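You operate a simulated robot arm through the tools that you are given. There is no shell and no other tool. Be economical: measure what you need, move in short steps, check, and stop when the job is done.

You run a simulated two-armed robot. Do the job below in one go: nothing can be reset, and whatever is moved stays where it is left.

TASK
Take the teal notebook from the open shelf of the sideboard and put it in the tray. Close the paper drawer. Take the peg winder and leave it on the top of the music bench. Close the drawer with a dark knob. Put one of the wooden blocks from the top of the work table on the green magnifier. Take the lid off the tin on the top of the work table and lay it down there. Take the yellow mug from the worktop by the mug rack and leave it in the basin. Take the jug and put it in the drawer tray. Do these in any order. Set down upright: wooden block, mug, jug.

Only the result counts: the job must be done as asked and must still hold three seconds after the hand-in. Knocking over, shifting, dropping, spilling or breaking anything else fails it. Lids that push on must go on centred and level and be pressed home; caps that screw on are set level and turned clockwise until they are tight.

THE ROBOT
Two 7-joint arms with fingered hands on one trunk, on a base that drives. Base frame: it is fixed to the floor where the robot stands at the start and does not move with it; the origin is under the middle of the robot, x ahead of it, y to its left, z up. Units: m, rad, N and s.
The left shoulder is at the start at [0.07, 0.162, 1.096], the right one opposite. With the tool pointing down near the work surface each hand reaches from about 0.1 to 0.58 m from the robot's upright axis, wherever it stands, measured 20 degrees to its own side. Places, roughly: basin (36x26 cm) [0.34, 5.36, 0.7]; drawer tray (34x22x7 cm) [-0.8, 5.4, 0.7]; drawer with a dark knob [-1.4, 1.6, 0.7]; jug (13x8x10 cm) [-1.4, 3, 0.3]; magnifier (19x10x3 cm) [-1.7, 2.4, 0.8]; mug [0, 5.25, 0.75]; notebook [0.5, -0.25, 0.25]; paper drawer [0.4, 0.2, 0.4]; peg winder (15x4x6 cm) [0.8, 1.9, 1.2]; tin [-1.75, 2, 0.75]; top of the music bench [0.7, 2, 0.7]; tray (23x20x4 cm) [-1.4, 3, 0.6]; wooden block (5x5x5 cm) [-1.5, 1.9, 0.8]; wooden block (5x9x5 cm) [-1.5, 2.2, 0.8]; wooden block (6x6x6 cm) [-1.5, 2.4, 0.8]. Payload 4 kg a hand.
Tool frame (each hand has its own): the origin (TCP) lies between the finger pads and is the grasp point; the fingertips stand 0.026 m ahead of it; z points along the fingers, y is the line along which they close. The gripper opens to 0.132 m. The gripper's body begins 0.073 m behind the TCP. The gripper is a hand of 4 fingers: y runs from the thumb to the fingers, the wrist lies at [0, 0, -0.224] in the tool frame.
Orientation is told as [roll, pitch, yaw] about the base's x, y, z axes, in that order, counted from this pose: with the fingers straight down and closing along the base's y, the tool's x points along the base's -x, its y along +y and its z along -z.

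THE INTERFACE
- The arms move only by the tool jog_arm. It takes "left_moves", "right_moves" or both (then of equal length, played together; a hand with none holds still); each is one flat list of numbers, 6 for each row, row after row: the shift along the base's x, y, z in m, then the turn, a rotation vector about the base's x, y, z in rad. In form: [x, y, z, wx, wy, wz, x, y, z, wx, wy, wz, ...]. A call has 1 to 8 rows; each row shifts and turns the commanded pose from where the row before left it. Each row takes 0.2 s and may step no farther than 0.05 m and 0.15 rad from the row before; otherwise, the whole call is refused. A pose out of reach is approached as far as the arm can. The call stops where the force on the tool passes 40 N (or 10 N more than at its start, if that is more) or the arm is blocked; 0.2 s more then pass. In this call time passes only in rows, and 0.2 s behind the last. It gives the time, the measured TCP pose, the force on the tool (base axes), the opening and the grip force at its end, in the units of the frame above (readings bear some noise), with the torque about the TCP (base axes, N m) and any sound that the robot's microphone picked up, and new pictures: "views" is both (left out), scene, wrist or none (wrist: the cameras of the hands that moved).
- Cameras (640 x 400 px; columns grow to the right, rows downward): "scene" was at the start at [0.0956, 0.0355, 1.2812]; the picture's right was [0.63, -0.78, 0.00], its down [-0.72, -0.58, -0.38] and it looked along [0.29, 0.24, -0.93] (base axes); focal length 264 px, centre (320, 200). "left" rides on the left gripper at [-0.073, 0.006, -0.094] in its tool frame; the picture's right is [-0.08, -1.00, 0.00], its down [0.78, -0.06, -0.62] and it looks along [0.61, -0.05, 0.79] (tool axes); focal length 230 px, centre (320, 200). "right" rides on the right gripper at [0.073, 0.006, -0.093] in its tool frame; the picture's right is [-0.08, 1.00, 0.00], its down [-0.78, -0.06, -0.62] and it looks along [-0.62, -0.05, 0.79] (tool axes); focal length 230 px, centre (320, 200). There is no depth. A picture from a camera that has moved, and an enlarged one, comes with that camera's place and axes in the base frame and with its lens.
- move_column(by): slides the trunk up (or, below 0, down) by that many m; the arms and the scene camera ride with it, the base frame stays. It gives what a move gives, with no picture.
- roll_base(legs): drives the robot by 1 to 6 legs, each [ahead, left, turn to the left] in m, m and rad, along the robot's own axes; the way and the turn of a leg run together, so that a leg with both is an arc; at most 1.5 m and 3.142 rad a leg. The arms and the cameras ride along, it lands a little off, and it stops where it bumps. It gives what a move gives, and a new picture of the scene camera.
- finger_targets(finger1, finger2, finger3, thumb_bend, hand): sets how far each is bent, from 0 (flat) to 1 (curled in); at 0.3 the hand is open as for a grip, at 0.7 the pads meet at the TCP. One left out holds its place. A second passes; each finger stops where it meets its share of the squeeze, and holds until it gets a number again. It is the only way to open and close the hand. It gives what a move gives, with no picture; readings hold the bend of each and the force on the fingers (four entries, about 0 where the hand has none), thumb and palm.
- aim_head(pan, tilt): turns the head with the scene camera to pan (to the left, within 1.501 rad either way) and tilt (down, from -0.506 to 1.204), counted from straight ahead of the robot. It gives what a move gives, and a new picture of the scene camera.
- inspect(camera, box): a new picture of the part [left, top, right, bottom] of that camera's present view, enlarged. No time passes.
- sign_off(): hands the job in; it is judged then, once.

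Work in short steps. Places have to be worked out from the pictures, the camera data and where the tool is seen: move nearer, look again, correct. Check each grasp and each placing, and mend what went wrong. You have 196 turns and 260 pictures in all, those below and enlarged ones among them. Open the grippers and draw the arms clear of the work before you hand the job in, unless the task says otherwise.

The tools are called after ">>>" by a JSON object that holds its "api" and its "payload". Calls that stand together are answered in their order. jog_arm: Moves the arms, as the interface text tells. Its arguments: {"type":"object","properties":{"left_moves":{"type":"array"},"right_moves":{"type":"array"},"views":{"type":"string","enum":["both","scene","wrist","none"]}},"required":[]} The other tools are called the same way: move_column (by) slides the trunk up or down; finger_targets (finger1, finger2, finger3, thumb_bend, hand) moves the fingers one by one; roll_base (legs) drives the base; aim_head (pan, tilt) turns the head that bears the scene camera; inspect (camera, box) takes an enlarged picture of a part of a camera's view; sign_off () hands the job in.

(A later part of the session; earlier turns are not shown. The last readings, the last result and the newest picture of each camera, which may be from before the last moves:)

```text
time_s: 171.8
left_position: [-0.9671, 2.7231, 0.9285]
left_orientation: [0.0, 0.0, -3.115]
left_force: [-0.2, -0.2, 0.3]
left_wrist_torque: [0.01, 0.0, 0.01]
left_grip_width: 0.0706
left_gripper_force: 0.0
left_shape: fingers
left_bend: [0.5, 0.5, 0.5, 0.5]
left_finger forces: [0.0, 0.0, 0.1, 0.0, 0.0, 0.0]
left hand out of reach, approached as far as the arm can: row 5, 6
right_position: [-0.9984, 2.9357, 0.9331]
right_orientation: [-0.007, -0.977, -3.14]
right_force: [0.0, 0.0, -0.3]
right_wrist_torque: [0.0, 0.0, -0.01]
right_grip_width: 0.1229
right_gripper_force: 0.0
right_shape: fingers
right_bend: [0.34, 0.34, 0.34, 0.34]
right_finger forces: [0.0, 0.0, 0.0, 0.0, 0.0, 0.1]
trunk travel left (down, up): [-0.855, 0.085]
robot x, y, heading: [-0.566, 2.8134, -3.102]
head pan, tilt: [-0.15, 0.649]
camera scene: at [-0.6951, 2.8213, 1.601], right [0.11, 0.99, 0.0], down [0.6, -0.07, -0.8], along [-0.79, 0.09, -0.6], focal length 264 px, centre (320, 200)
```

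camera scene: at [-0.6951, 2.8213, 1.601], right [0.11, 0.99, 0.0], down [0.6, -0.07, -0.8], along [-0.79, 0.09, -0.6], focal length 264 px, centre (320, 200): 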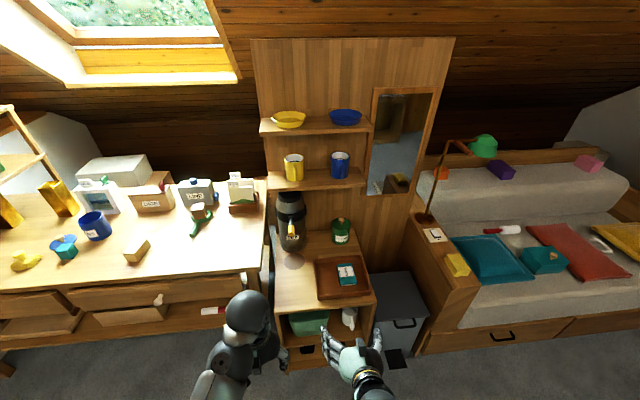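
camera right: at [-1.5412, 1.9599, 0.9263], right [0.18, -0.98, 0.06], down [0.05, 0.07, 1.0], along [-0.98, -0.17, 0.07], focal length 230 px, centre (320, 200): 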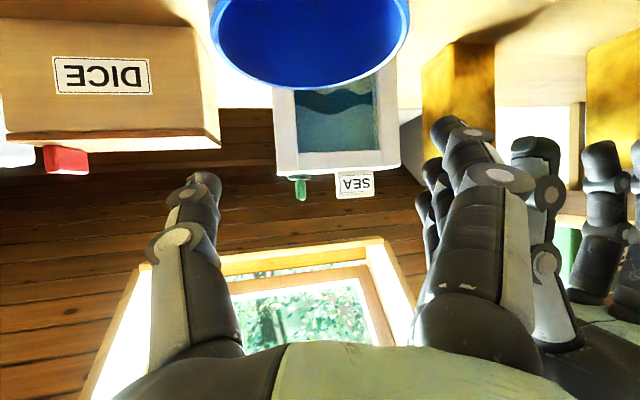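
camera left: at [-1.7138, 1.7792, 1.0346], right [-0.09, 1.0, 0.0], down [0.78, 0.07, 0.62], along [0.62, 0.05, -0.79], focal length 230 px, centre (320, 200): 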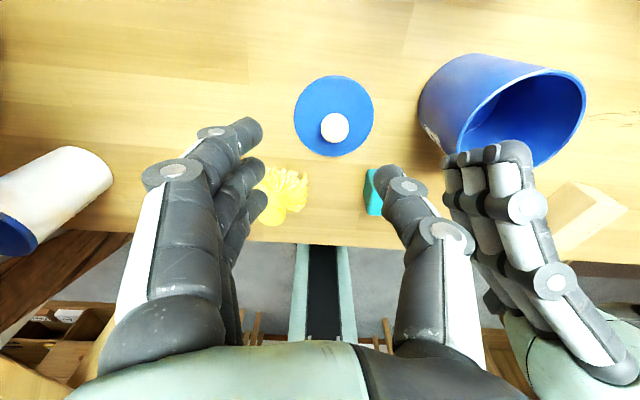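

Lower the trunk so the right hand faces the shelf with the jug.

>>> {"api": "move_column", "payload": {"by": -0.4}}

>>> {"api": "aim_head", "payload": {"pan": -0.2, "tilt": 0.6}}

>>> {"api": "jog_arm", "payload": {"right_moves": [0, 0, 0, 0, 0, 0], "views": "wrist"}}

```text
time_s: 175.6
left_position: [-0.9695, 2.7245, 0.5278]
left_orientation: [0.001, 0.004, -3.115]
left_force: [0.1, 0.3, 0.0]
left_wrist_torque: [0.01, 0.01, -0.03]
left_grip_width: 0.0702
left_gripper_force: 0.1
left_shape: fingers
left_bend: [0.5, 0.5, 0.5, 0.5]
left_finger forces: [0.0, 0.1, 0.1, 0.1, 0.0, 0.1]
right_position: [-1.0023, 2.9362, 0.533]
right_orientation: [-0.004, -0.973, 3.141]
right_force: [-0.8, -0.4, -0.6]
right_wrist_torque: [-0.02, 0.01, -0.01]
right_grip_width: 0.1228
right_gripper_force: 0.1
right_shape: fingers
right_bend: [0.34, 0.34, 0.34, 0.34]
right_finger forces: [0.0, 0.1, 0.0, 0.0, 0.1, 0.1]
trunk travel left (down, up): [-0.455, 0.485]
robot x, y, heading: [-0.5617, 2.8145, -3.102]
head pan, tilt: [-0.15, 0.649]
```

```text
time_s: 176.2
left_position: [-0.9692, 2.7239, 0.5269]
left_orientation: [0.003, 0.003, -3.116]
left_force: [-0.3, 0.2, 0.8]
left_wrist_torque: [-0.03, -0.02, -0.01]
left_grip_width: 0.0705
left_gripper_force: 0.0
left_shape: fingers
left_bend: [0.5, 0.5, 0.5, 0.5]
left_finger forces: [0.1, 0.1, 0.0, 0.0, 0.1, 0.1]
right_position: [-1.0002, 2.936, 0.5317]
right_orientation: [-0.002, -0.974, 3.141]
right_force: [-1.0, -0.7, -0.3]
right_wrist_torque: [0.0, -0.03, 0.01]
right_grip_width: 0.123
right_gripper_force: 0.0
right_shape: fingers
right_bend: [0.34, 0.34, 0.34, 0.34]
right_finger forces: [0.1, 0.1, 0.1, 0.0, 0.0, 0.0]
trunk travel left (down, up): [-0.455, 0.485]
robot x, y, heading: [-0.5672, 2.8173, -3.11]
head pan, tilt: [-0.201, 0.6]
camera scene: at [-0.7004, 2.8283, 1.2048], right [0.16, 0.99, 0.0], down [0.56, -0.09, -0.82], along [-0.81, 0.13, -0.57], focal length 264 px, centre (320, 200)
```

scene: 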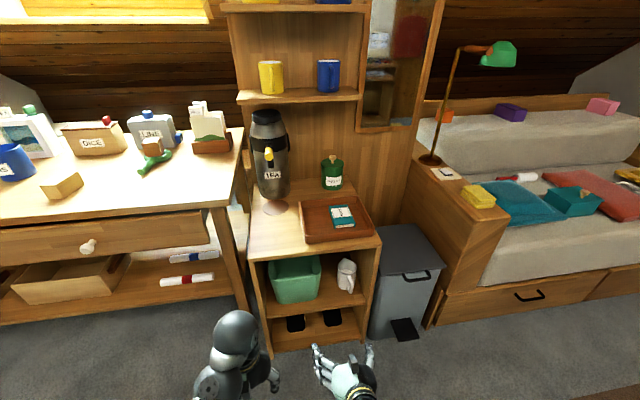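

```text
time_s: 176.6
left_position: [-0.969, 2.7249, 0.5263]
left_orientation: [0.002, 0.004, -3.115]
left_force: [-0.1, 0.7, -0.2]
left_wrist_torque: [0.02, 0.01, 0.01]
left_grip_width: 0.0704
left_gripper_force: 0.0
left_shape: fingers
left_bend: [0.5, 0.5, 0.5, 0.5]
left_finger forces: [0.0, 0.1, 0.1, 0.0, 0.0, 0.0]
right_position: [-1.0022, 2.9366, 0.5316]
right_orientation: [-0.003, -0.976, 3.14]
right_force: [-0.6, 0.1, -0.4]
right_wrist_torque: [0.0, -0.02, -0.02]
right_grip_width: 0.123
right_gripper_force: 0.0
right_shape: fingers
right_bend: [0.34, 0.34, 0.34, 0.34]
right_finger forces: [0.1, 0.1, 0.0, 0.0, 0.1, 0.0]
trunk travel left (down, up): [-0.455, 0.485]
robot x, y, heading: [-0.566, 2.8172, -3.106]
head pan, tilt: [-0.201, 0.6]
camera right: at [-0.8831, 2.9303, 0.5251], right [-0.05, -1.0, 0.06], down [0.07, 0.06, 1.0], along [-1.0, 0.05, 0.07], focal length 230 px, centre (320, 200)
```

right: 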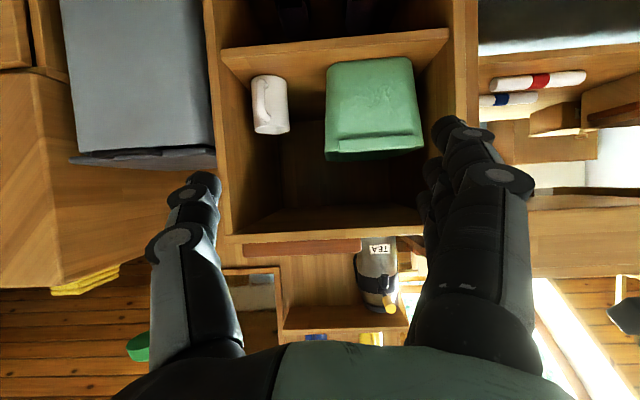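

Jug: centre ≈(−1.34, 3.04), z 0.33–0.43, handle toward me. I shift right 0.1 m and lower 0.12 m, then zoom in.

>>> {"api": "roll_base", "payload": {"legs": [[0.08, -0.1, -0.035]]}}

>>> {"api": "move_column", "payload": {"by": -0.12}}

>>> {"api": "jog_arm", "payload": {"right_moves": [0, 0, 0, 0, 0.1, 0, 0, 0, 0, 0, 0.1, 0], "views": "wrist"}}

```text
time_s: 177.9
left_position: [-1.0568, 2.8397, 0.5269]
left_orientation: [0.003, 0.004, 3.133]
left_force: [-0.6, 1.3, -0.6]
left_wrist_torque: [-0.03, 0.01, 0.0]
left_grip_width: 0.0704
left_gripper_force: 0.1
left_shape: fingers
left_bend: [0.5, 0.5, 0.5, 0.5]
left_finger forces: [0.0, 0.0, 0.0, 0.0, 0.0, 0.0]
right_position: [-1.0796, 3.0512, 0.532]
right_orientation: [-0.002, -0.974, 3.102]
right_force: [0.8, 0.6, -1.1]
right_wrist_torque: [-0.01, -0.02, 0.01]
right_grip_width: 0.1232
right_gripper_force: 0.0
right_shape: fingers
right_bend: [0.34, 0.34, 0.34, 0.34]
right_finger forces: [0.1, 0.0, 0.1, 0.0, 0.0, 0.0]
trunk travel left (down, up): [-0.455, 0.485]
robot x, y, heading: [-0.6511, 2.92, -3.137]
head pan, tilt: [-0.201, 0.6]
camera scene: at [-0.7834, 2.9346, 1.2047], right [0.2, 0.98, 0.0], down [0.55, -0.11, -0.82], along [-0.81, 0.16, -0.57], focal length 264 px, centre (320, 200)
```

scene: 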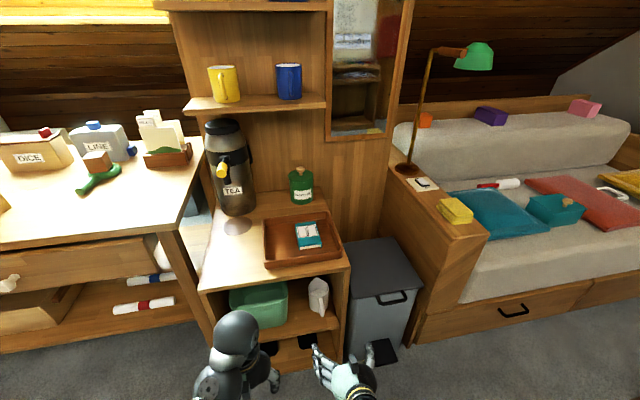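

```text
time_s: 179.4
left_position: [-1.0539, 2.8407, 0.4067]
left_orientation: [0.002, 0.003, 3.134]
left_force: [0.2, 0.9, 0.8]
left_wrist_torque: [0.03, 0.0, -0.01]
left_grip_width: 0.0704
left_gripper_force: 0.1
left_shape: fingers
left_bend: [0.5, 0.5, 0.5, 0.5]
left_finger forces: [0.0, 0.0, 0.1, 0.0, 0.0, 0.0]
right_position: [-1.0798, 3.0525, 0.4125]
right_orientation: [-0.005, -0.974, 3.106]
right_force: [0.3, -0.2, 0.1]
right_wrist_torque: [0.03, 0.0, 0.01]
right_grip_width: 0.1232
right_gripper_force: 0.1
right_shape: fingers
right_bend: [0.34, 0.34, 0.34, 0.34]
right_finger forces: [0.0, 0.0, 0.0, 0.1, 0.0, 0.0]
trunk travel left (down, up): [-0.335, 0.605]
robot x, y, heading: [-0.647, 2.9148, -3.14]
head pan, tilt: [-0.201, 0.6]
```

```text
time_s: 180.0
left_position: [-1.0546, 2.8383, 0.4066]
left_orientation: [0.002, 0.004, 3.132]
left_force: [0.5, 0.4, -1.0]
left_wrist_torque: [0.03, 0.03, 0.04]
left_grip_width: 0.07
left_gripper_force: 0.1
left_shape: fingers
left_bend: [0.5, 0.5, 0.5, 0.5]
left_finger forces: [0.0, 0.0, 0.0, 0.0, 0.0, 0.0]
right_position: [-1.0793, 3.052, 0.4122]
right_orientation: [0.017, -1.175, 3.087]
right_force: [0.2, 0.1, 0.6]
right_wrist_torque: [0.0, 0.02, 0.01]
right_grip_width: 0.1231
right_gripper_force: 0.0
right_shape: fingers
right_bend: [0.34, 0.34, 0.34, 0.34]
right_finger forces: [0.0, 0.0, 0.0, 0.0, 0.1, 0.1]
trunk travel left (down, up): [-0.335, 0.605]
robot x, y, heading: [-0.646, 2.9148, -3.14]
head pan, tilt: [-0.201, 0.6]
camera right: at [-0.9657, 3.0422, 0.3823], right [-0.07, -0.99, 0.08], down [0.27, 0.06, 0.96], along [-0.96, 0.09, 0.26], focal length 230 px, centre (320, 200)
```

right: 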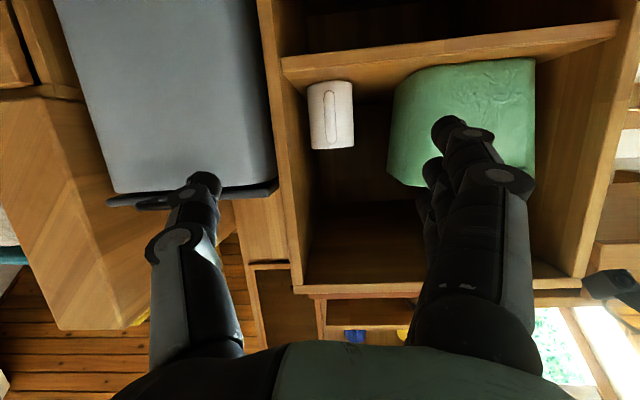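

>>> {"api": "inspect", "payload": {"camera": "right", "box": [240, 30, 460, 190]}}

```text
2.50 times, centred on (350, 110) of right
camera zoom: at [-0.9657, 3.0422, 0.3823], right [-0.07, -0.99, 0.08], down [0.27, 0.06, 0.96], along [-0.96, 0.09, 0.26], focal length 575 px, centre (245, 425)
```

zoom: 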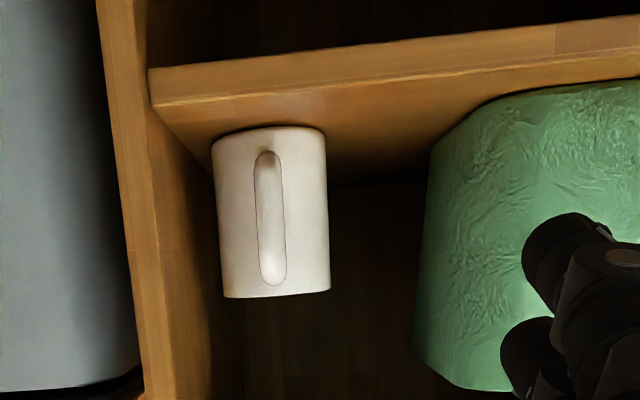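

Handle (≈1.6 cm thick, 5.5 cm tall) faces me: I'll pinch the handle with thumb and three fingers. Narrow the hand and approach at z≈0.378.

>>> {"api": "finger_targets", "payload": {"hand": "right", "finger1": 0.55, "finger2": 0.55, "finger3": 0.55, "thumb_bend": 0.55}}

>>> {"api": "jog_arm", "payload": {"right_moves": [-0.03, 0, -0.012, -0.017, 0, 0.05, -0.04, -0.002, -0.012, 0, 0, 0, -0.04, -0.002, -0.01, 0, 0, 0], "views": "wrist"}}

```text
time_s: 181.0
left_position: [-1.0565, 2.839, 0.4075]
left_orientation: [0.002, 0.003, 3.133]
left_force: [0.6, 0.0, 0.2]
left_wrist_torque: [0.0, 0.01, -0.01]
left_grip_width: 0.0704
left_gripper_force: 0.0
left_shape: fingers
left_bend: [0.5, 0.5, 0.5, 0.5]
left_finger forces: [0.0, 0.0, 0.1, 0.0, 0.0, 0.0]
right_position: [-1.0793, 3.0532, 0.4122]
right_orientation: [0.017, -1.175, 3.086]
right_force: [0.2, -0.3, -0.1]
right_wrist_torque: [-0.01, -0.01, -0.01]
right_grip_width: 0.0555
right_gripper_force: 0.1
right_shape: fingers
right_bend: [0.55, 0.55, 0.55, 0.55]
right_finger forces: [0.1, 0.0, 0.1, 0.0, 0.0, 0.1]
trunk travel left (down, up): [-0.335, 0.605]
robot x, y, heading: [-0.6445, 2.9171, -3.145]
head pan, tilt: [-0.201, 0.6]
```

```text
time_s: 181.8
left_position: [-1.0556, 2.8406, 0.4066]
left_orientation: [0.002, 0.004, 3.133]
left_force: [0.1, -0.4, 0.0]
left_wrist_torque: [0.0, 0.02, -0.03]
left_grip_width: 0.0703
left_gripper_force: 0.0
left_shape: fingers
left_bend: [0.5, 0.5, 0.5, 0.5]
left_finger forces: [0.0, 0.2, 0.0, 0.1, 0.0, 0.0]
right_position: [-1.1909, 3.0493, 0.3781]
right_orientation: [0.061, -1.173, 3.096]
right_force: [-0.7, -0.5, -0.4]
right_wrist_torque: [0.03, 0.01, 0.01]
right_grip_width: 0.055
right_gripper_force: 0.1
right_shape: fingers
right_bend: [0.55, 0.55, 0.55, 0.55]
right_finger forces: [0.1, 0.0, 0.1, 0.0, 0.0, 0.0]
trunk travel left (down, up): [-0.335, 0.605]
robot x, y, heading: [-0.6484, 2.9162, -3.142]
head pan, tilt: [-0.201, 0.6]
camera right: at [-1.0762, 3.0437, 0.3488], right [-0.02, -1.0, 0.09], down [0.26, 0.09, 0.96], along [-0.96, 0.04, 0.26], focal length 230 px, centre (320, 200)
```

right: 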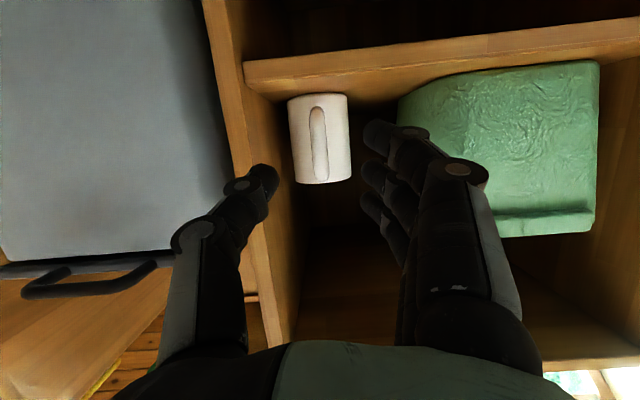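

Handle is centred between thumb and fingers. I advance 8.4 cm and lower 1 cm, then close.

>>> {"api": "jog_arm", "payload": {"right_moves": [-0.035, 0, -0.004, 0, 0, 0, -0.03, 0, -0.003, 0, 0, 0, -0.018, 0, -0.002, 0, 0, 0], "views": "wrist"}}

```text
time_s: 182.6
left_position: [-1.0557, 2.8386, 0.4068]
left_orientation: [0.001, 0.004, 3.132]
left_force: [-0.3, 0.2, 0.4]
left_wrist_torque: [-0.02, 0.0, 0.01]
left_grip_width: 0.0704
left_gripper_force: 0.0
left_shape: fingers
left_bend: [0.5, 0.5, 0.5, 0.5]
left_finger forces: [0.0, 0.0, 0.0, 0.1, 0.0, 0.1]
right_position: [-1.2732, 3.0494, 0.3681]
right_orientation: [0.061, -1.171, 3.096]
right_force: [-0.4, 0.4, -0.2]
right_wrist_torque: [-0.02, -0.01, -0.02]
right_grip_width: 0.0553
right_gripper_force: 0.0
right_shape: fingers
right_bend: [0.55, 0.55, 0.55, 0.55]
right_finger forces: [0.1, 0.0, 0.0, 0.1, 0.1, 0.0]
trunk travel left (down, up): [-0.335, 0.605]
robot x, y, heading: [-0.6449, 2.9184, -3.139]
head pan, tilt: [-0.201, 0.6]
camera right: at [-1.1592, 3.0438, 0.3387], right [-0.02, -1.0, 0.09], down [0.26, 0.09, 0.96], along [-0.96, 0.04, 0.26], focal length 230 px, centre (320, 200)
```

right: 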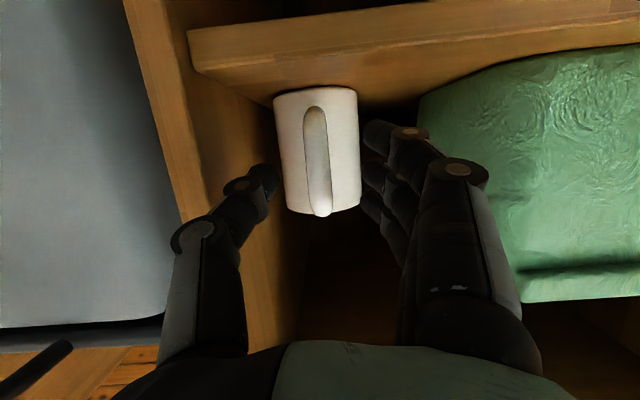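

Handle is ~4–5 cm farther. I advance further with force watch.

>>> {"api": "jog_arm", "payload": {"right_moves": [-0.02, 0, -0.002, 0, 0, 0, -0.015, 0, -0.002, 0, 0, 0, -0.01, 0, 0, 0, 0, 0], "views": "wrist"}}

```text
time_s: 183.4
left_position: [-1.0542, 2.8392, 0.407]
left_orientation: [0.001, 0.004, 3.132]
left_force: [-0.1, 0.1, 0.3]
left_wrist_torque: [-0.01, -0.01, 0.03]
left_grip_width: 0.0705
left_gripper_force: 0.0
left_shape: fingers
left_bend: [0.5, 0.5, 0.5, 0.5]
left_finger forces: [0.0, 0.0, 0.0, 0.0, 0.0, 0.0]
right_position: [-1.3165, 3.0482, 0.365]
right_orientation: [0.061, -1.172, 3.097]
right_force: [1.1, -4.2, 0.7]
right_wrist_torque: [0.04, 0.04, -0.2]
right_grip_width: 0.0542
right_gripper_force: 2.1
right_shape: fingers
right_bend: [0.55, 0.55, 0.55, 0.55]
right_finger forces: [0.0, 0.0, 0.0, 0.0, 4.4, 0.0]
trunk travel left (down, up): [-0.335, 0.605]
robot x, y, heading: [-0.6471, 2.9138, -3.14]
head pan, tilt: [-0.201, 0.6]
camera right: at [-1.2025, 3.043, 0.3347], right [-0.02, -1.0, 0.1], down [0.26, 0.09, 0.96], along [-0.96, 0.04, 0.26], focal length 230 px, centre (320, 200)
```

right: 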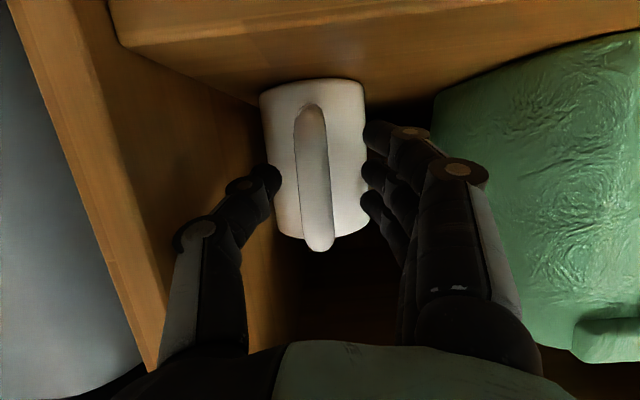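

Thumb just touches the side wall. I bend it slightly inward, advance 1.2 cm more, then close on the handle.

>>> {"api": "finger_targets", "payload": {"hand": "right", "thumb_bend": 0.6}}

>>> {"api": "jog_arm", "payload": {"right_moves": [-0.012, 0, -0.004, 0, 0, 0], "views": "none"}}

>>> {"api": "finger_targets", "payload": {"hand": "right", "finger1": 0.76, "finger2": 0.76, "finger3": 0.76, "thumb_bend": 0.74}}

>>> {"api": "inspect", "payload": {"camera": "right", "box": [160, 60, 480, 260]}}

```text
time_s: 184.4
left_position: [-1.0554, 2.8396, 0.4062]
left_orientation: [0.002, 0.004, 3.133]
left_force: [-0.3, -0.5, 0.0]
left_wrist_torque: [0.02, 0.02, 0.01]
left_grip_width: 0.0704
left_gripper_force: 0.1
left_shape: fingers
left_bend: [0.5, 0.5, 0.5, 0.5]
left_finger forces: [0.0, 0.0, 0.0, 0.0, 0.0, 0.0]
right_position: [-1.3165, 3.049, 0.3636]
right_orientation: [0.059, -1.173, 3.096]
right_force: [0.0, 0.4, 0.0]
right_wrist_torque: [-0.03, 0.01, 0.01]
right_grip_width: 0.0468
right_gripper_force: 0.1
right_shape: fingers
right_bend: [0.55, 0.55, 0.55, 0.6]
right_finger forces: [0.0, 0.0, 0.1, 0.1, 0.0, 0.1]
trunk travel left (down, up): [-0.335, 0.605]
robot x, y, heading: [-0.6483, 2.9191, -3.136]
head pan, tilt: [-0.201, 0.6]
```

```text
time_s: 184.8
left_position: [-1.0553, 2.8396, 0.4068]
left_orientation: [0.001, 0.003, 3.131]
left_force: [0.4, -1.1, 0.1]
left_wrist_torque: [-0.01, 0.0, -0.03]
left_grip_width: 0.0708
left_gripper_force: 0.0
left_shape: fingers
left_bend: [0.5, 0.5, 0.5, 0.5]
left_finger forces: [0.1, 0.1, 0.0, 0.0, 0.0, 0.0]
right_position: [-1.3278, 3.049, 0.3613]
right_orientation: [0.061, -1.171, 3.095]
right_force: [1.7, -0.4, 0.5]
right_wrist_torque: [-0.01, 0.03, 0.03]
right_grip_width: 0.0471
right_gripper_force: 0.9
right_shape: fingers
right_bend: [0.55, 0.55, 0.55, 0.6]
right_finger forces: [0.0, 0.1, 1.1, 0.0, 0.5, 0.0]
trunk travel left (down, up): [-0.335, 0.605]
robot x, y, heading: [-0.6489, 2.918, -3.143]
head pan, tilt: [-0.201, 0.6]
```

```text
time_s: 185.8
left_position: [-1.0551, 2.8388, 0.4068]
left_orientation: [0.003, 0.004, 3.132]
left_force: [1.1, 0.2, -0.3]
left_wrist_torque: [0.0, -0.01, 0.04]
left_grip_width: 0.0703
left_gripper_force: 0.0
left_shape: fingers
left_bend: [0.5, 0.5, 0.5, 0.5]
left_finger forces: [0.0, 0.0, 0.1, 0.1, 0.0, 0.0]
right_position: [-1.3283, 3.0484, 0.3605]
right_orientation: [0.059, -1.172, 3.096]
right_force: [-0.5, 1.4, 0.3]
right_wrist_torque: [0.05, 0.09, -0.07]
right_grip_width: 0.0156
right_gripper_force: 16.2
right_shape: fingers
right_bend: [0.71, 0.74, 0.74, 0.72]
right_finger forces: [4.9, 0.1, 5.2, 0.1, 22.1, 0.0]
trunk travel left (down, up): [-0.335, 0.605]
robot x, y, heading: [-0.648, 2.9201, -3.14]
head pan, tilt: [-0.201, 0.6]
```

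```text
2.00 times, centred on (320, 160) of right
camera zoom: at [-1.2141, 3.0432, 0.3307], right [-0.02, -1.0, 0.09], down [0.26, 0.09, 0.96], along [-0.96, 0.04, 0.26], focal length 460 px, centre (320, 280)
```

zoom: 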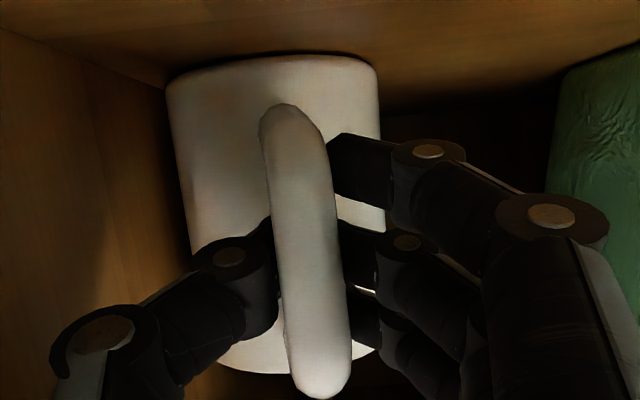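

Handle pinched. I lift 2.5 cm and check it stays level.

>>> {"api": "jog_arm", "payload": {"right_moves": [0, 0, 0.012, 0, 0, 0, 0, 0, 0.013, 0, 0, 0], "views": "wrist"}}

```text
time_s: 186.4
left_position: [-1.0552, 2.8393, 0.4062]
left_orientation: [0.003, 0.003, 3.132]
left_force: [-1.0, 0.4, 0.3]
left_wrist_torque: [-0.05, 0.01, -0.02]
left_grip_width: 0.0705
left_gripper_force: 0.0
left_shape: fingers
left_bend: [0.5, 0.5, 0.5, 0.5]
left_finger forces: [0.0, 0.0, 0.0, 0.1, 0.0, 0.1]
right_position: [-1.3279, 3.0487, 0.3854]
right_orientation: [0.06, -1.172, 3.098]
right_force: [-0.4, -0.5, -4.1]
right_wrist_torque: [-0.04, -0.23, 0.0]
right_grip_width: 0.0153
right_gripper_force: 15.2
right_shape: fingers
right_bend: [0.72, 0.74, 0.74, 0.72]
right_finger forces: [6.1, 0.0, 5.5, 0.0, 18.5, 0.0]
trunk travel left (down, up): [-0.335, 0.605]
robot x, y, heading: [-0.6501, 2.9165, -3.138]
head pan, tilt: [-0.201, 0.6]
camera right: at [-1.2146, 3.0435, 0.3557], right [-0.02, -1.0, 0.09], down [0.26, 0.09, 0.96], along [-0.96, 0.04, 0.26], focal length 230 px, centre (320, 200)
```

right: 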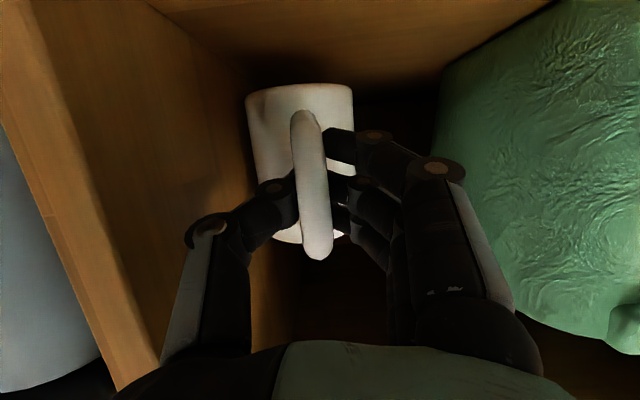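

Held (~4 N). I draw it out of the shelf, easing away from the side wall.

>>> {"api": "jog_arm", "payload": {"right_moves": [0.01, -0.008, 0.008, 0, 0, 0, 0.04, 0, 0, 0, 0, 0, 0.04, 0, 0, 0, 0, 0, 0.04, 0, 0, 0, 0, 0, 0.04, 0, 0, 0, 0, 0], "views": "both"}}

```text
time_s: 187.6
left_position: [-1.0554, 2.8409, 0.4056]
left_orientation: [0.002, 0.003, 3.134]
left_force: [1.0, 0.3, -0.1]
left_wrist_torque: [0.05, -0.02, -0.01]
left_grip_width: 0.0701
left_gripper_force: 0.1
left_shape: fingers
left_bend: [0.5, 0.5, 0.5, 0.5]
left_finger forces: [0.0, 0.0, 0.1, 0.0, 0.0, 0.0]
right_position: [-1.1602, 3.0385, 0.396]
right_orientation: [0.061, -1.173, 3.094]
right_force: [-0.4, -0.5, -2.9]
right_wrist_torque: [0.0, -0.21, -0.02]
right_grip_width: 0.015
right_gripper_force: 14.7
right_shape: fingers
right_bend: [0.72, 0.74, 0.74, 0.72]
right_finger forces: [6.2, 0.1, 5.3, 0.0, 17.7, 0.0]
trunk travel left (down, up): [-0.335, 0.605]
robot x, y, heading: [-0.647, 2.9178, -3.142]
head pan, tilt: [-0.201, 0.6]
camera scene: at [-0.7829, 2.9337, 1.0848], right [0.2, 0.98, 0.0], down [0.55, -0.11, -0.82], along [-0.81, 0.16, -0.57], focal length 264 px, centre (320, 200)
camera right: at [-1.0457, 3.0334, 0.3655], right [-0.02, -1.0, 0.1], down [0.26, 0.09, 0.96], along [-0.96, 0.04, 0.26], focal length 230 px, centre (320, 200)
```

scene: 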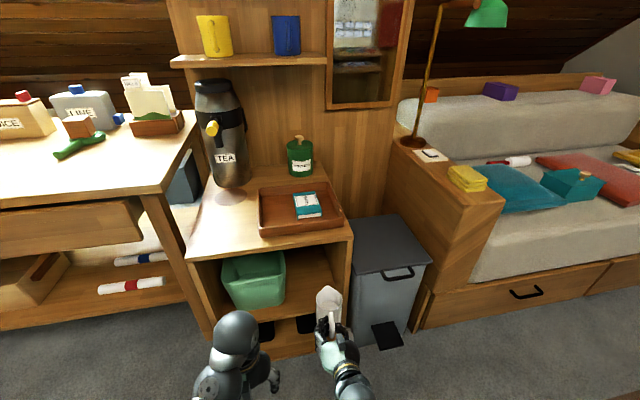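
right: 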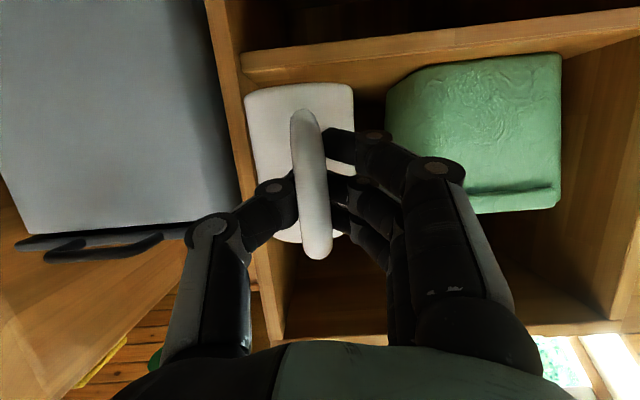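

Jug is out. I back away, raise the trunk, turn to face +y and look at the far end.

>>> {"api": "roll_base", "payload": {"legs": [[-0.3, 0, 0]]}}

>>> {"api": "move_column", "payload": {"by": 0.4}}

>>> {"api": "roll_base", "payload": {"legs": [[0, 0, -1.571]]}}

>>> {"api": "aim_head", "payload": {"pan": 0.0, "tilt": 0.35}}

```text
time_s: 189.7
left_position: [-0.7531, 2.8394, 0.4066]
left_orientation: [0.002, 0.005, 3.134]
left_force: [-0.5, 0.9, -0.3]
left_wrist_torque: [-0.02, -0.01, 0.02]
left_grip_width: 0.0705
left_gripper_force: 0.1
left_shape: fingers
left_bend: [0.5, 0.5, 0.5, 0.5]
left_finger forces: [0.0, 0.0, 0.0, 0.1, 0.0, 0.0]
right_position: [-0.8573, 3.0389, 0.396]
right_orientation: [0.06, -1.173, 3.097]
right_force: [-0.1, -0.6, -2.8]
right_wrist_torque: [-0.01, -0.21, 0.0]
right_grip_width: 0.0153
right_gripper_force: 14.5
right_shape: fingers
right_bend: [0.72, 0.74, 0.74, 0.72]
right_finger forces: [6.1, 0.1, 5.2, 0.0, 17.7, 0.1]
trunk travel left (down, up): [-0.335, 0.605]
robot x, y, heading: [-0.3433, 2.9166, -3.14]
head pan, tilt: [-0.201, 0.6]
camera scene: at [-0.4799, 2.9343, 1.0848], right [0.2, 0.98, 0.0], down [0.55, -0.11, -0.82], along [-0.81, 0.16, -0.57], focal length 264 px, centre (320, 200)
```

scene: 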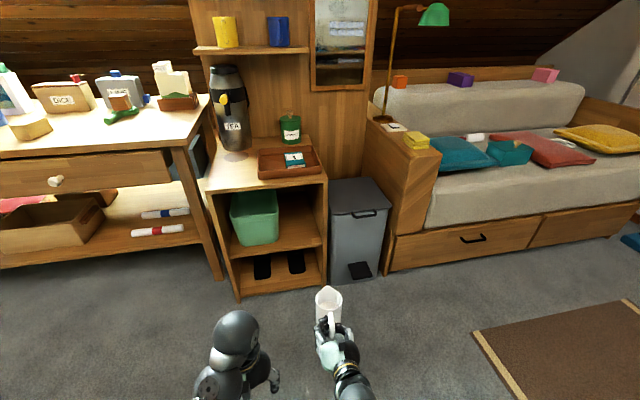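

```text
time_s: 193.5
left_position: [-0.7526, 2.8405, 0.8075]
left_orientation: [0.002, 0.003, 3.132]
left_force: [-0.8, 0.3, 0.5]
left_wrist_torque: [0.02, -0.03, 0.0]
left_grip_width: 0.0706
left_gripper_force: 0.0
left_shape: fingers
left_bend: [0.5, 0.5, 0.5, 0.5]
left_finger forces: [0.0, 0.0, 0.1, 0.1, 0.1, 0.0]
right_position: [-0.8577, 3.0387, 0.7953]
right_orientation: [0.059, -1.173, 3.097]
right_force: [0.3, 0.2, -3.5]
right_wrist_torque: [-0.01, -0.17, 0.0]
right_grip_width: 0.0152
right_gripper_force: 14.4
right_shape: fingers
right_bend: [0.72, 0.74, 0.74, 0.72]
right_finger forces: [6.1, 0.1, 5.2, 0.1, 17.7, 0.0]
trunk travel left (down, up): [-0.735, 0.205]
robot x, y, heading: [-0.3477, 2.9196, -3.14]
head pan, tilt: [-0.201, 0.6]
```

```text
time_s: 197.8
left_position: [-0.4085, 3.3281, 0.8069]
left_orientation: [0.002, 0.003, 1.531]
left_force: [1.1, -0.2, 0.0]
left_wrist_torque: [0.03, -0.02, -0.02]
left_grip_width: 0.0705
left_gripper_force: 0.1
left_shape: fingers
left_bend: [0.5, 0.5, 0.5, 0.5]
left_finger forces: [0.0, 0.0, 0.0, 0.0, 0.1, 0.0]
right_position: [-0.2064, 3.4267, 0.7953]
right_orientation: [0.061, -1.172, 1.493]
right_force: [0.1, -0.1, -3.4]
right_wrist_torque: [-0.18, 0.04, 0.05]
right_grip_width: 0.0149
right_gripper_force: 12.1
right_shape: fingers
right_bend: [0.72, 0.74, 0.74, 0.72]
right_finger forces: [5.8, 0.1, 4.9, 0.0, 13.9, 0.0]
trunk travel left (down, up): [-0.735, 0.205]
robot x, y, heading: [-0.3381, 2.9183, 1.541]
head pan, tilt: [-0.201, 0.6]
camera scene: at [-0.3212, 3.0535, 1.4847], right [0.97, -0.23, 0.0], down [-0.13, -0.55, -0.82], along [0.19, 0.8, -0.57], focal length 264 px, centre (320, 200)
```

scene: 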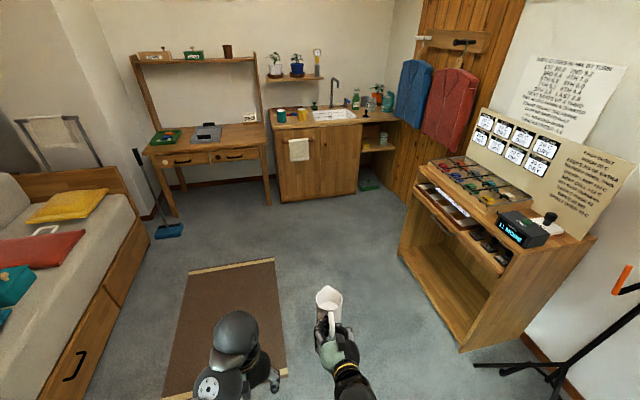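

```text
time_s: 198.6
left_position: [-0.4083, 3.3277, 0.807]
left_orientation: [0.003, 0.004, 1.53]
left_force: [-0.8, -0.1, -0.8]
left_wrist_torque: [0.04, 0.02, -0.04]
left_grip_width: 0.0703
left_gripper_force: 0.0
left_shape: fingers
left_bend: [0.5, 0.5, 0.5, 0.5]
left_finger forces: [0.1, 0.1, 0.0, 0.0, 0.1, 0.1]
right_position: [-0.2066, 3.4266, 0.7961]
right_orientation: [0.061, -1.173, 1.494]
right_force: [0.1, -0.5, -4.3]
right_wrist_torque: [-0.17, 0.06, 0.0]
right_grip_width: 0.0153
right_gripper_force: 12.5
right_shape: fingers
right_bend: [0.73, 0.74, 0.74, 0.72]
right_finger forces: [5.7, 0.0, 4.9, 0.1, 13.9, 0.0]
trunk travel left (down, up): [-0.735, 0.205]
robot x, y, heading: [-0.34, 2.922, 1.544]
head pan, tilt: [0.0, 0.351]
camera scene: at [-0.3386, 3.0605, 1.5074], right [1.0, -0.03, 0.0], down [-0.01, -0.34, -0.94], along [0.03, 0.94, -0.34], focal length 264 px, centre (320, 200)
```

scene: 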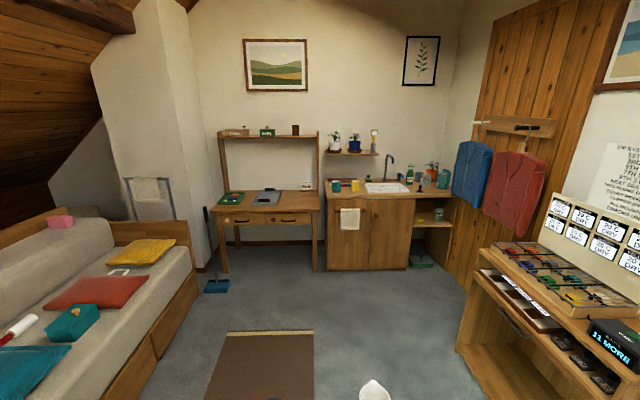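

The far end: desk on the left, sink counter with mugs on the right. I drive closer to the desk.

>>> {"api": "roll_base", "payload": {"legs": [[0, 0, 0.027], [1.35, 0.3, 0]]}}

>>> {"api": "aim_head", "payload": {"pan": 0.0, "tilt": 0.6}}

```text
time_s: 205.9
left_position: [-0.684, 4.6952, 0.8078]
left_orientation: [0.001, 0.002, 1.528]
left_force: [-0.6, 1.1, -0.5]
left_wrist_torque: [0.01, -0.01, -0.02]
left_grip_width: 0.0705
left_gripper_force: 0.1
left_shape: fingers
left_bend: [0.5, 0.5, 0.5, 0.5]
left_finger forces: [0.0, 0.0, 0.0, 0.0, 0.0, 0.1]
right_position: [-0.4814, 4.7935, 0.7967]
right_orientation: [0.058, -1.174, 1.495]
right_force: [0.1, -0.5, -3.5]
right_wrist_torque: [-0.2, 0.03, -0.01]
right_grip_width: 0.015
right_gripper_force: 12.4
right_shape: fingers
right_bend: [0.73, 0.74, 0.74, 0.71]
right_finger forces: [5.7, 0.1, 4.9, 0.0, 14.4, 0.0]
trunk travel left (down, up): [-0.735, 0.205]
robot x, y, heading: [-0.6208, 4.2838, 1.539]
head pan, tilt: [0.0, 0.351]
camera scene: at [-0.6136, 4.4267, 1.5105], right [1.0, -0.03, 0.0], down [-0.01, -0.34, -0.94], along [0.03, 0.94, -0.34], focal length 264 px, centre (320, 200)
```

scene: 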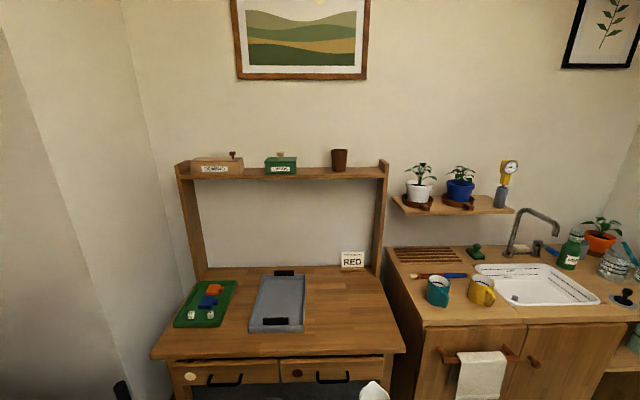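

```text
time_s: 206.6
left_position: [-0.684, 4.695, 0.8065]
left_orientation: [0.003, 0.004, 1.529]
left_force: [-0.2, -0.1, 0.1]
left_wrist_torque: [-0.01, -0.01, 0.01]
left_grip_width: 0.0704
left_gripper_force: 0.1
left_shape: fingers
left_bend: [0.5, 0.5, 0.5, 0.5]
left_finger forces: [0.1, 0.0, 0.0, 0.0, 0.0, 0.0]
right_position: [-0.4819, 4.7917, 0.7944]
right_orientation: [0.059, -1.172, 1.493]
right_force: [0.0, 0.6, -3.1]
right_wrist_torque: [-0.17, 0.0, -0.01]
right_grip_width: 0.0151
right_gripper_force: 12.4
right_shape: fingers
right_bend: [0.73, 0.74, 0.74, 0.71]
right_finger forces: [5.7, 0.0, 5.0, 0.0, 14.7, 0.0]
trunk travel left (down, up): [-0.735, 0.205]
robot x, y, heading: [-0.6214, 4.286, 1.54]
head pan, tilt: [0.0, 0.6]
camera scene: at [-0.6137, 4.4218, 1.4878], right [1.0, -0.03, 0.0], down [-0.02, -0.56, -0.83], along [0.03, 0.82, -0.56], focal length 264 px, centre (320, 200)
```

scene: 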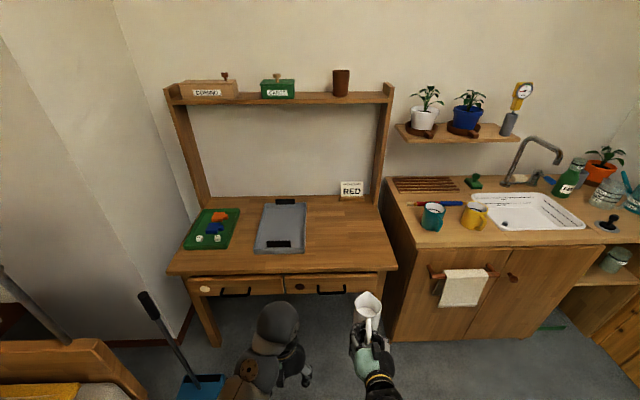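

>>> {"api": "inspect", "payload": {"camera": "scene", "box": [170, 170, 500, 376]}}

```text
1.94 times, centred on (335, 273) of scene
camera zoom: at [-0.6137, 4.4218, 1.4878], right [1.0, -0.03, 0.0], down [-0.02, -0.56, -0.83], along [0.03, 0.82, -0.56], focal length 511 px, centre (291, 58)
```

zoom: 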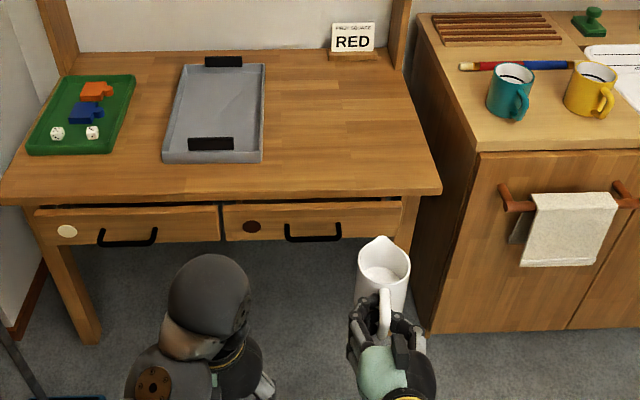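

The grey open tray on the desk is the drawer tray: centre ≈(−0.75, 5.31). I raise the trunk, move left, then forward with the jug.

>>> {"api": "move_column", "payload": {"by": 0.13}}

>>> {"api": "roll_base", "payload": {"legs": [[0, 0.21, 0.03], [0.34, 0, 0]]}}

>>> {"api": "jog_arm", "payload": {"right_moves": [-0.03, 0.03, 0, 0, 0, 0, -0.03, 0.03, 0, 0, 0, 0], "views": "both"}}

```text
time_s: 208.2
left_position: [-0.6825, 4.6943, 0.936]
left_orientation: [0.002, 0.003, 1.53]
left_force: [-0.4, 0.0, -0.3]
left_wrist_torque: [0.04, 0.01, -0.02]
left_grip_width: 0.0702
left_gripper_force: 0.1
left_shape: fingers
left_bend: [0.5, 0.5, 0.5, 0.5]
left_finger forces: [0.0, 0.0, 0.0, 0.1, 0.0, 0.0]
right_position: [-0.4798, 4.7924, 0.9241]
right_orientation: [0.059, -1.174, 1.494]
right_force: [0.0, -0.6, -3.2]
right_wrist_torque: [-0.16, 0.05, 0.01]
right_grip_width: 0.0152
right_gripper_force: 12.4
right_shape: fingers
right_bend: [0.73, 0.74, 0.74, 0.71]
right_finger forces: [5.8, 0.0, 5.0, 0.0, 14.7, 0.0]
trunk travel left (down, up): [-0.865, 0.075]
robot x, y, heading: [-0.6178, 4.2848, 1.542]
head pan, tilt: [0.0, 0.6]
```

```text
time_s: 211.7
left_position: [-0.9034, 5.0324, 0.9365]
left_orientation: [0.003, 0.004, 1.562]
left_force: [-0.5, -0.1, -0.5]
left_wrist_torque: [0.05, 0.02, -0.03]
left_grip_width: 0.0702
left_gripper_force: 0.1
left_shape: fingers
left_bend: [0.5, 0.5, 0.5, 0.5]
left_finger forces: [0.1, 0.1, 0.0, 0.1, 0.0, 0.1]
right_position: [-0.7032, 5.1376, 0.9252]
right_orientation: [0.059, -1.172, 1.527]
right_force: [0.2, 0.2, -3.6]
right_wrist_torque: [-0.18, 0.09, 0.02]
right_grip_width: 0.0152
right_gripper_force: 12.9
right_shape: fingers
right_bend: [0.73, 0.74, 0.74, 0.71]
right_finger forces: [5.6, 0.1, 5.0, 0.0, 15.1, 0.0]
trunk travel left (down, up): [-0.865, 0.075]
robot x, y, heading: [-0.8257, 4.6253, 1.57]
head pan, tilt: [0.0, 0.6]
camera scene: at [-0.8249, 4.7749, 1.615], right [1.0, 0.0, 0.0], down [0.0, -0.57, -0.82], along [0.0, 0.82, -0.57], focal length 264 px, centre (320, 200)
```

scene: 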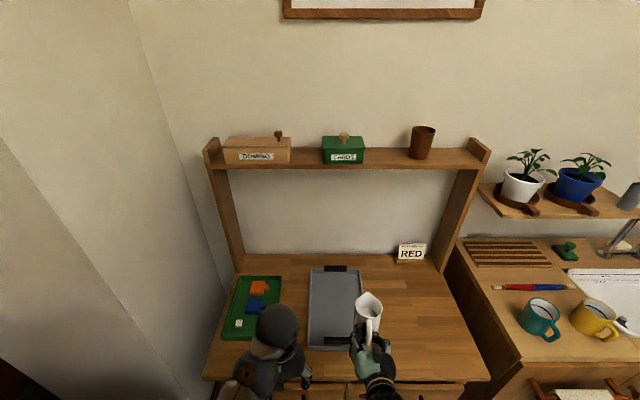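

```text
time_s: 212.3
left_position: [-0.9049, 5.0274, 0.9379]
left_orientation: [0.0, -0.003, 1.561]
left_force: [0.1, 0.1, -1.5]
left_wrist_torque: [-0.04, 0.01, -0.03]
left_grip_width: 0.0705
left_gripper_force: 0.1
left_shape: fingers
left_bend: [0.5, 0.5, 0.5, 0.5]
left_finger forces: [0.1, 0.0, 0.0, 0.0, 0.0, 0.0]
right_position: [-0.763, 5.1909, 0.9257]
right_orientation: [0.055, -1.176, 1.529]
right_force: [-0.2, 0.1, -3.4]
right_wrist_torque: [-0.19, 0.02, -0.01]
right_grip_width: 0.0152
right_gripper_force: 13.1
right_shape: fingers
right_bend: [0.73, 0.74, 0.74, 0.71]
right_finger forces: [5.7, 0.1, 4.9, 0.0, 15.0, 0.0]
trunk travel left (down, up): [-0.865, 0.075]
robot x, y, heading: [-0.8257, 4.6253, 1.575]
head pan, tilt: [0.0, 0.6]
camera scene: at [-0.8272, 4.7785, 1.6146], right [1.0, 0.0, 0.0], down [0.0, -0.57, -0.82], along [0.0, 0.82, -0.57], focal length 264 px, centre (320, 200)
camera right: at [-0.768, 5.0764, 0.8945], right [-1.0, 0.02, 0.09], down [0.08, -0.27, 0.96], along [0.04, 0.96, 0.26], focal length 230 px, centre (320, 200)
```

scene: 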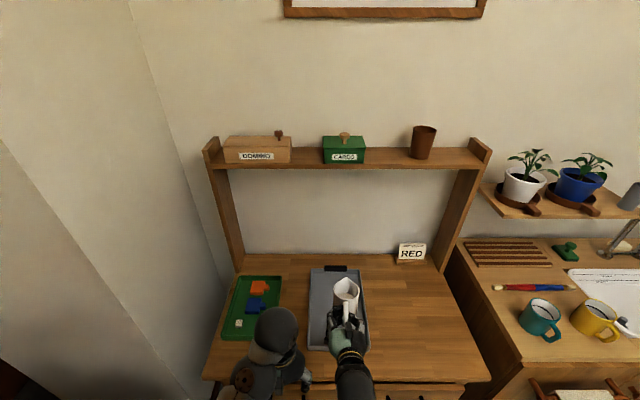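
right: 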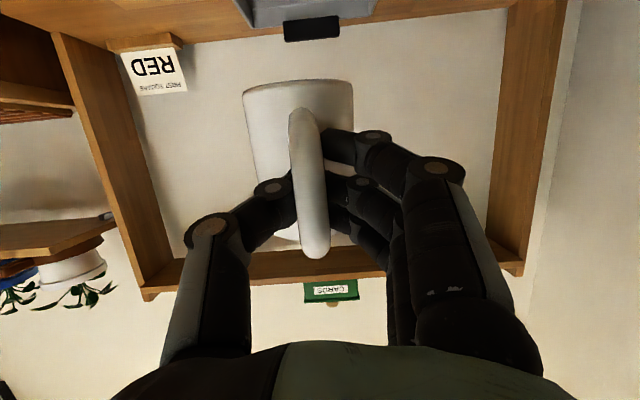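

Jug is upright and nearly over the tray. I move it to the tray centre and lower partway.

>>> {"api": "jog_arm", "payload": {"right_moves": [-0.006, 0.035, 0, 0, 0, 0, -0.006, 0.035, 0, 0, 0, 0, 0, 0.01, -0.04, 0, 0, 0, 0, 0, -0.045, 0, 0, 0], "views": "both"}}

```text
time_s: 213.3
left_position: [-0.9024, 5.0271, 0.9375]
left_orientation: [0.0, -0.004, 1.563]
left_force: [0.2, 0.1, -0.6]
left_wrist_torque: [0.01, 0.04, -0.01]
left_grip_width: 0.0704
left_gripper_force: 0.1
left_shape: fingers
left_bend: [0.5, 0.5, 0.5, 0.5]
left_finger forces: [0.0, 0.1, 0.0, 0.1, 0.0, 0.0]
right_position: [-0.7772, 5.2721, 0.843]
right_orientation: [0.059, -1.178, 1.527]
right_force: [-0.1, -0.2, -3.4]
right_wrist_torque: [-0.22, 0.06, -0.03]
right_grip_width: 0.0152
right_gripper_force: 13.2
right_shape: fingers
right_bend: [0.73, 0.74, 0.74, 0.71]
right_finger forces: [5.6, 0.1, 5.0, 0.0, 14.8, 0.0]
trunk travel left (down, up): [-0.865, 0.075]
robot x, y, heading: [-0.8232, 4.6257, 1.572]
head pan, tilt: [0.0, 0.6]
camera scene: at [-0.8268, 4.7773, 1.6147], right [1.0, 0.0, 0.0], down [0.0, -0.57, -0.82], along [0.0, 0.82, -0.57], focal length 264 px, centre (320, 200)
camera right: at [-0.7828, 5.157, 0.8112], right [-1.0, 0.02, 0.09], down [0.09, -0.27, 0.96], along [0.04, 0.96, 0.27], focal length 230 px, centre (320, 200)
```

scene: 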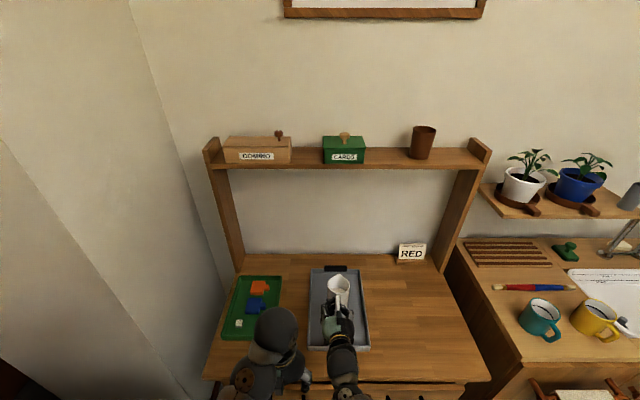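
right: 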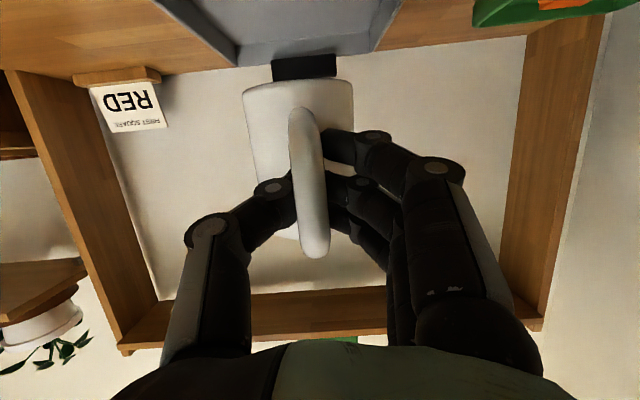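

Centred within the tray. I keep lowering until contact.

>>> {"api": "jog_arm", "payload": {"right_moves": [0, 0, -0.02, 0, 0, 0, 0, 0, -0.015, 0, 0, 0, 0, 0, -0.01, 0, 0, 0, 0, 0, -0.008, 0, 0, 0, 0, 0, -0.006, 0, 0, 0], "views": "wrist"}}

```text
time_s: 214.5
left_position: [-0.9042, 5.0262, 0.9392]
left_orientation: [0.0, -0.004, 1.562]
left_force: [1.1, 0.3, -0.1]
left_wrist_torque: [-0.01, 0.0, -0.02]
left_grip_width: 0.0705
left_gripper_force: 0.0
left_shape: fingers
left_bend: [0.5, 0.5, 0.5, 0.5]
left_finger forces: [0.0, 0.0, 0.0, 0.1, 0.0, 0.0]
right_position: [-0.7766, 5.2711, 0.7826]
right_orientation: [0.062, -1.179, 1.526]
right_force: [-0.5, 0.1, -3.5]
right_wrist_torque: [-0.19, 0.05, 0.01]
right_grip_width: 0.0152
right_gripper_force: 12.9
right_shape: fingers
right_bend: [0.73, 0.74, 0.74, 0.71]
right_finger forces: [5.6, 0.0, 5.0, 0.0, 14.7, 0.1]
trunk travel left (down, up): [-0.865, 0.075]
robot x, y, heading: [-0.8266, 4.6248, 1.566]
head pan, tilt: [0.0, 0.6]
camera right: at [-0.7815, 5.1565, 0.7527], right [-1.0, 0.02, 0.09], down [0.09, -0.27, 0.96], along [0.04, 0.96, 0.27], focal length 230 px, centre (320, 200)
```

right: 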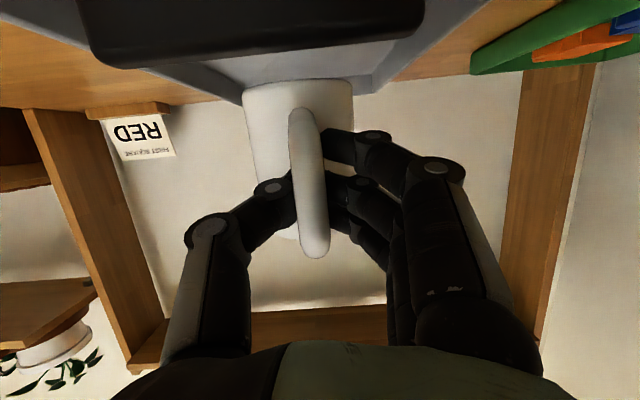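

>>> {"api": "jog_arm", "payload": {"right_moves": [0, 0, -0.006, 0, 0, 0, 0, 0, -0.006, 0, 0, 0, 0, 0, -0.005, 0, 0, 0, 0, 0, -0.005, 0, 0, 0], "views": "wrist"}}

```text
time_s: 215.5
left_position: [-0.9037, 5.026, 0.9381]
left_orientation: [0.0, -0.003, 1.563]
left_force: [-0.8, -0.1, -0.7]
left_wrist_torque: [0.01, 0.0, 0.0]
left_grip_width: 0.0705
left_gripper_force: 0.0
left_shape: fingers
left_bend: [0.5, 0.5, 0.5, 0.5]
left_finger forces: [0.0, 0.0, 0.0, 0.0, 0.0, 0.0]
right_position: [-0.7747, 5.2711, 0.7602]
right_orientation: [0.059, -1.178, 1.528]
right_force: [0.0, -0.2, -3.4]
right_wrist_torque: [-0.17, 0.0, -0.01]
right_grip_width: 0.0151
right_gripper_force: 12.8
right_shape: fingers
right_bend: [0.73, 0.74, 0.74, 0.71]
right_finger forces: [5.6, 0.0, 4.9, 0.0, 14.8, 0.0]
trunk travel left (down, up): [-0.865, 0.075]
robot x, y, heading: [-0.8265, 4.6263, 1.575]
head pan, tilt: [0.0, 0.6]
camera right: at [-0.7817, 5.1565, 0.7293], right [-1.0, 0.02, 0.09], down [0.09, -0.27, 0.96], along [0.04, 0.96, 0.27], focal length 230 px, centre (320, 200)
```

right: 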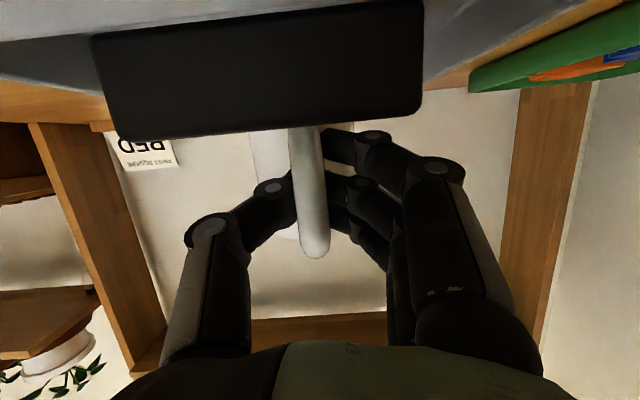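

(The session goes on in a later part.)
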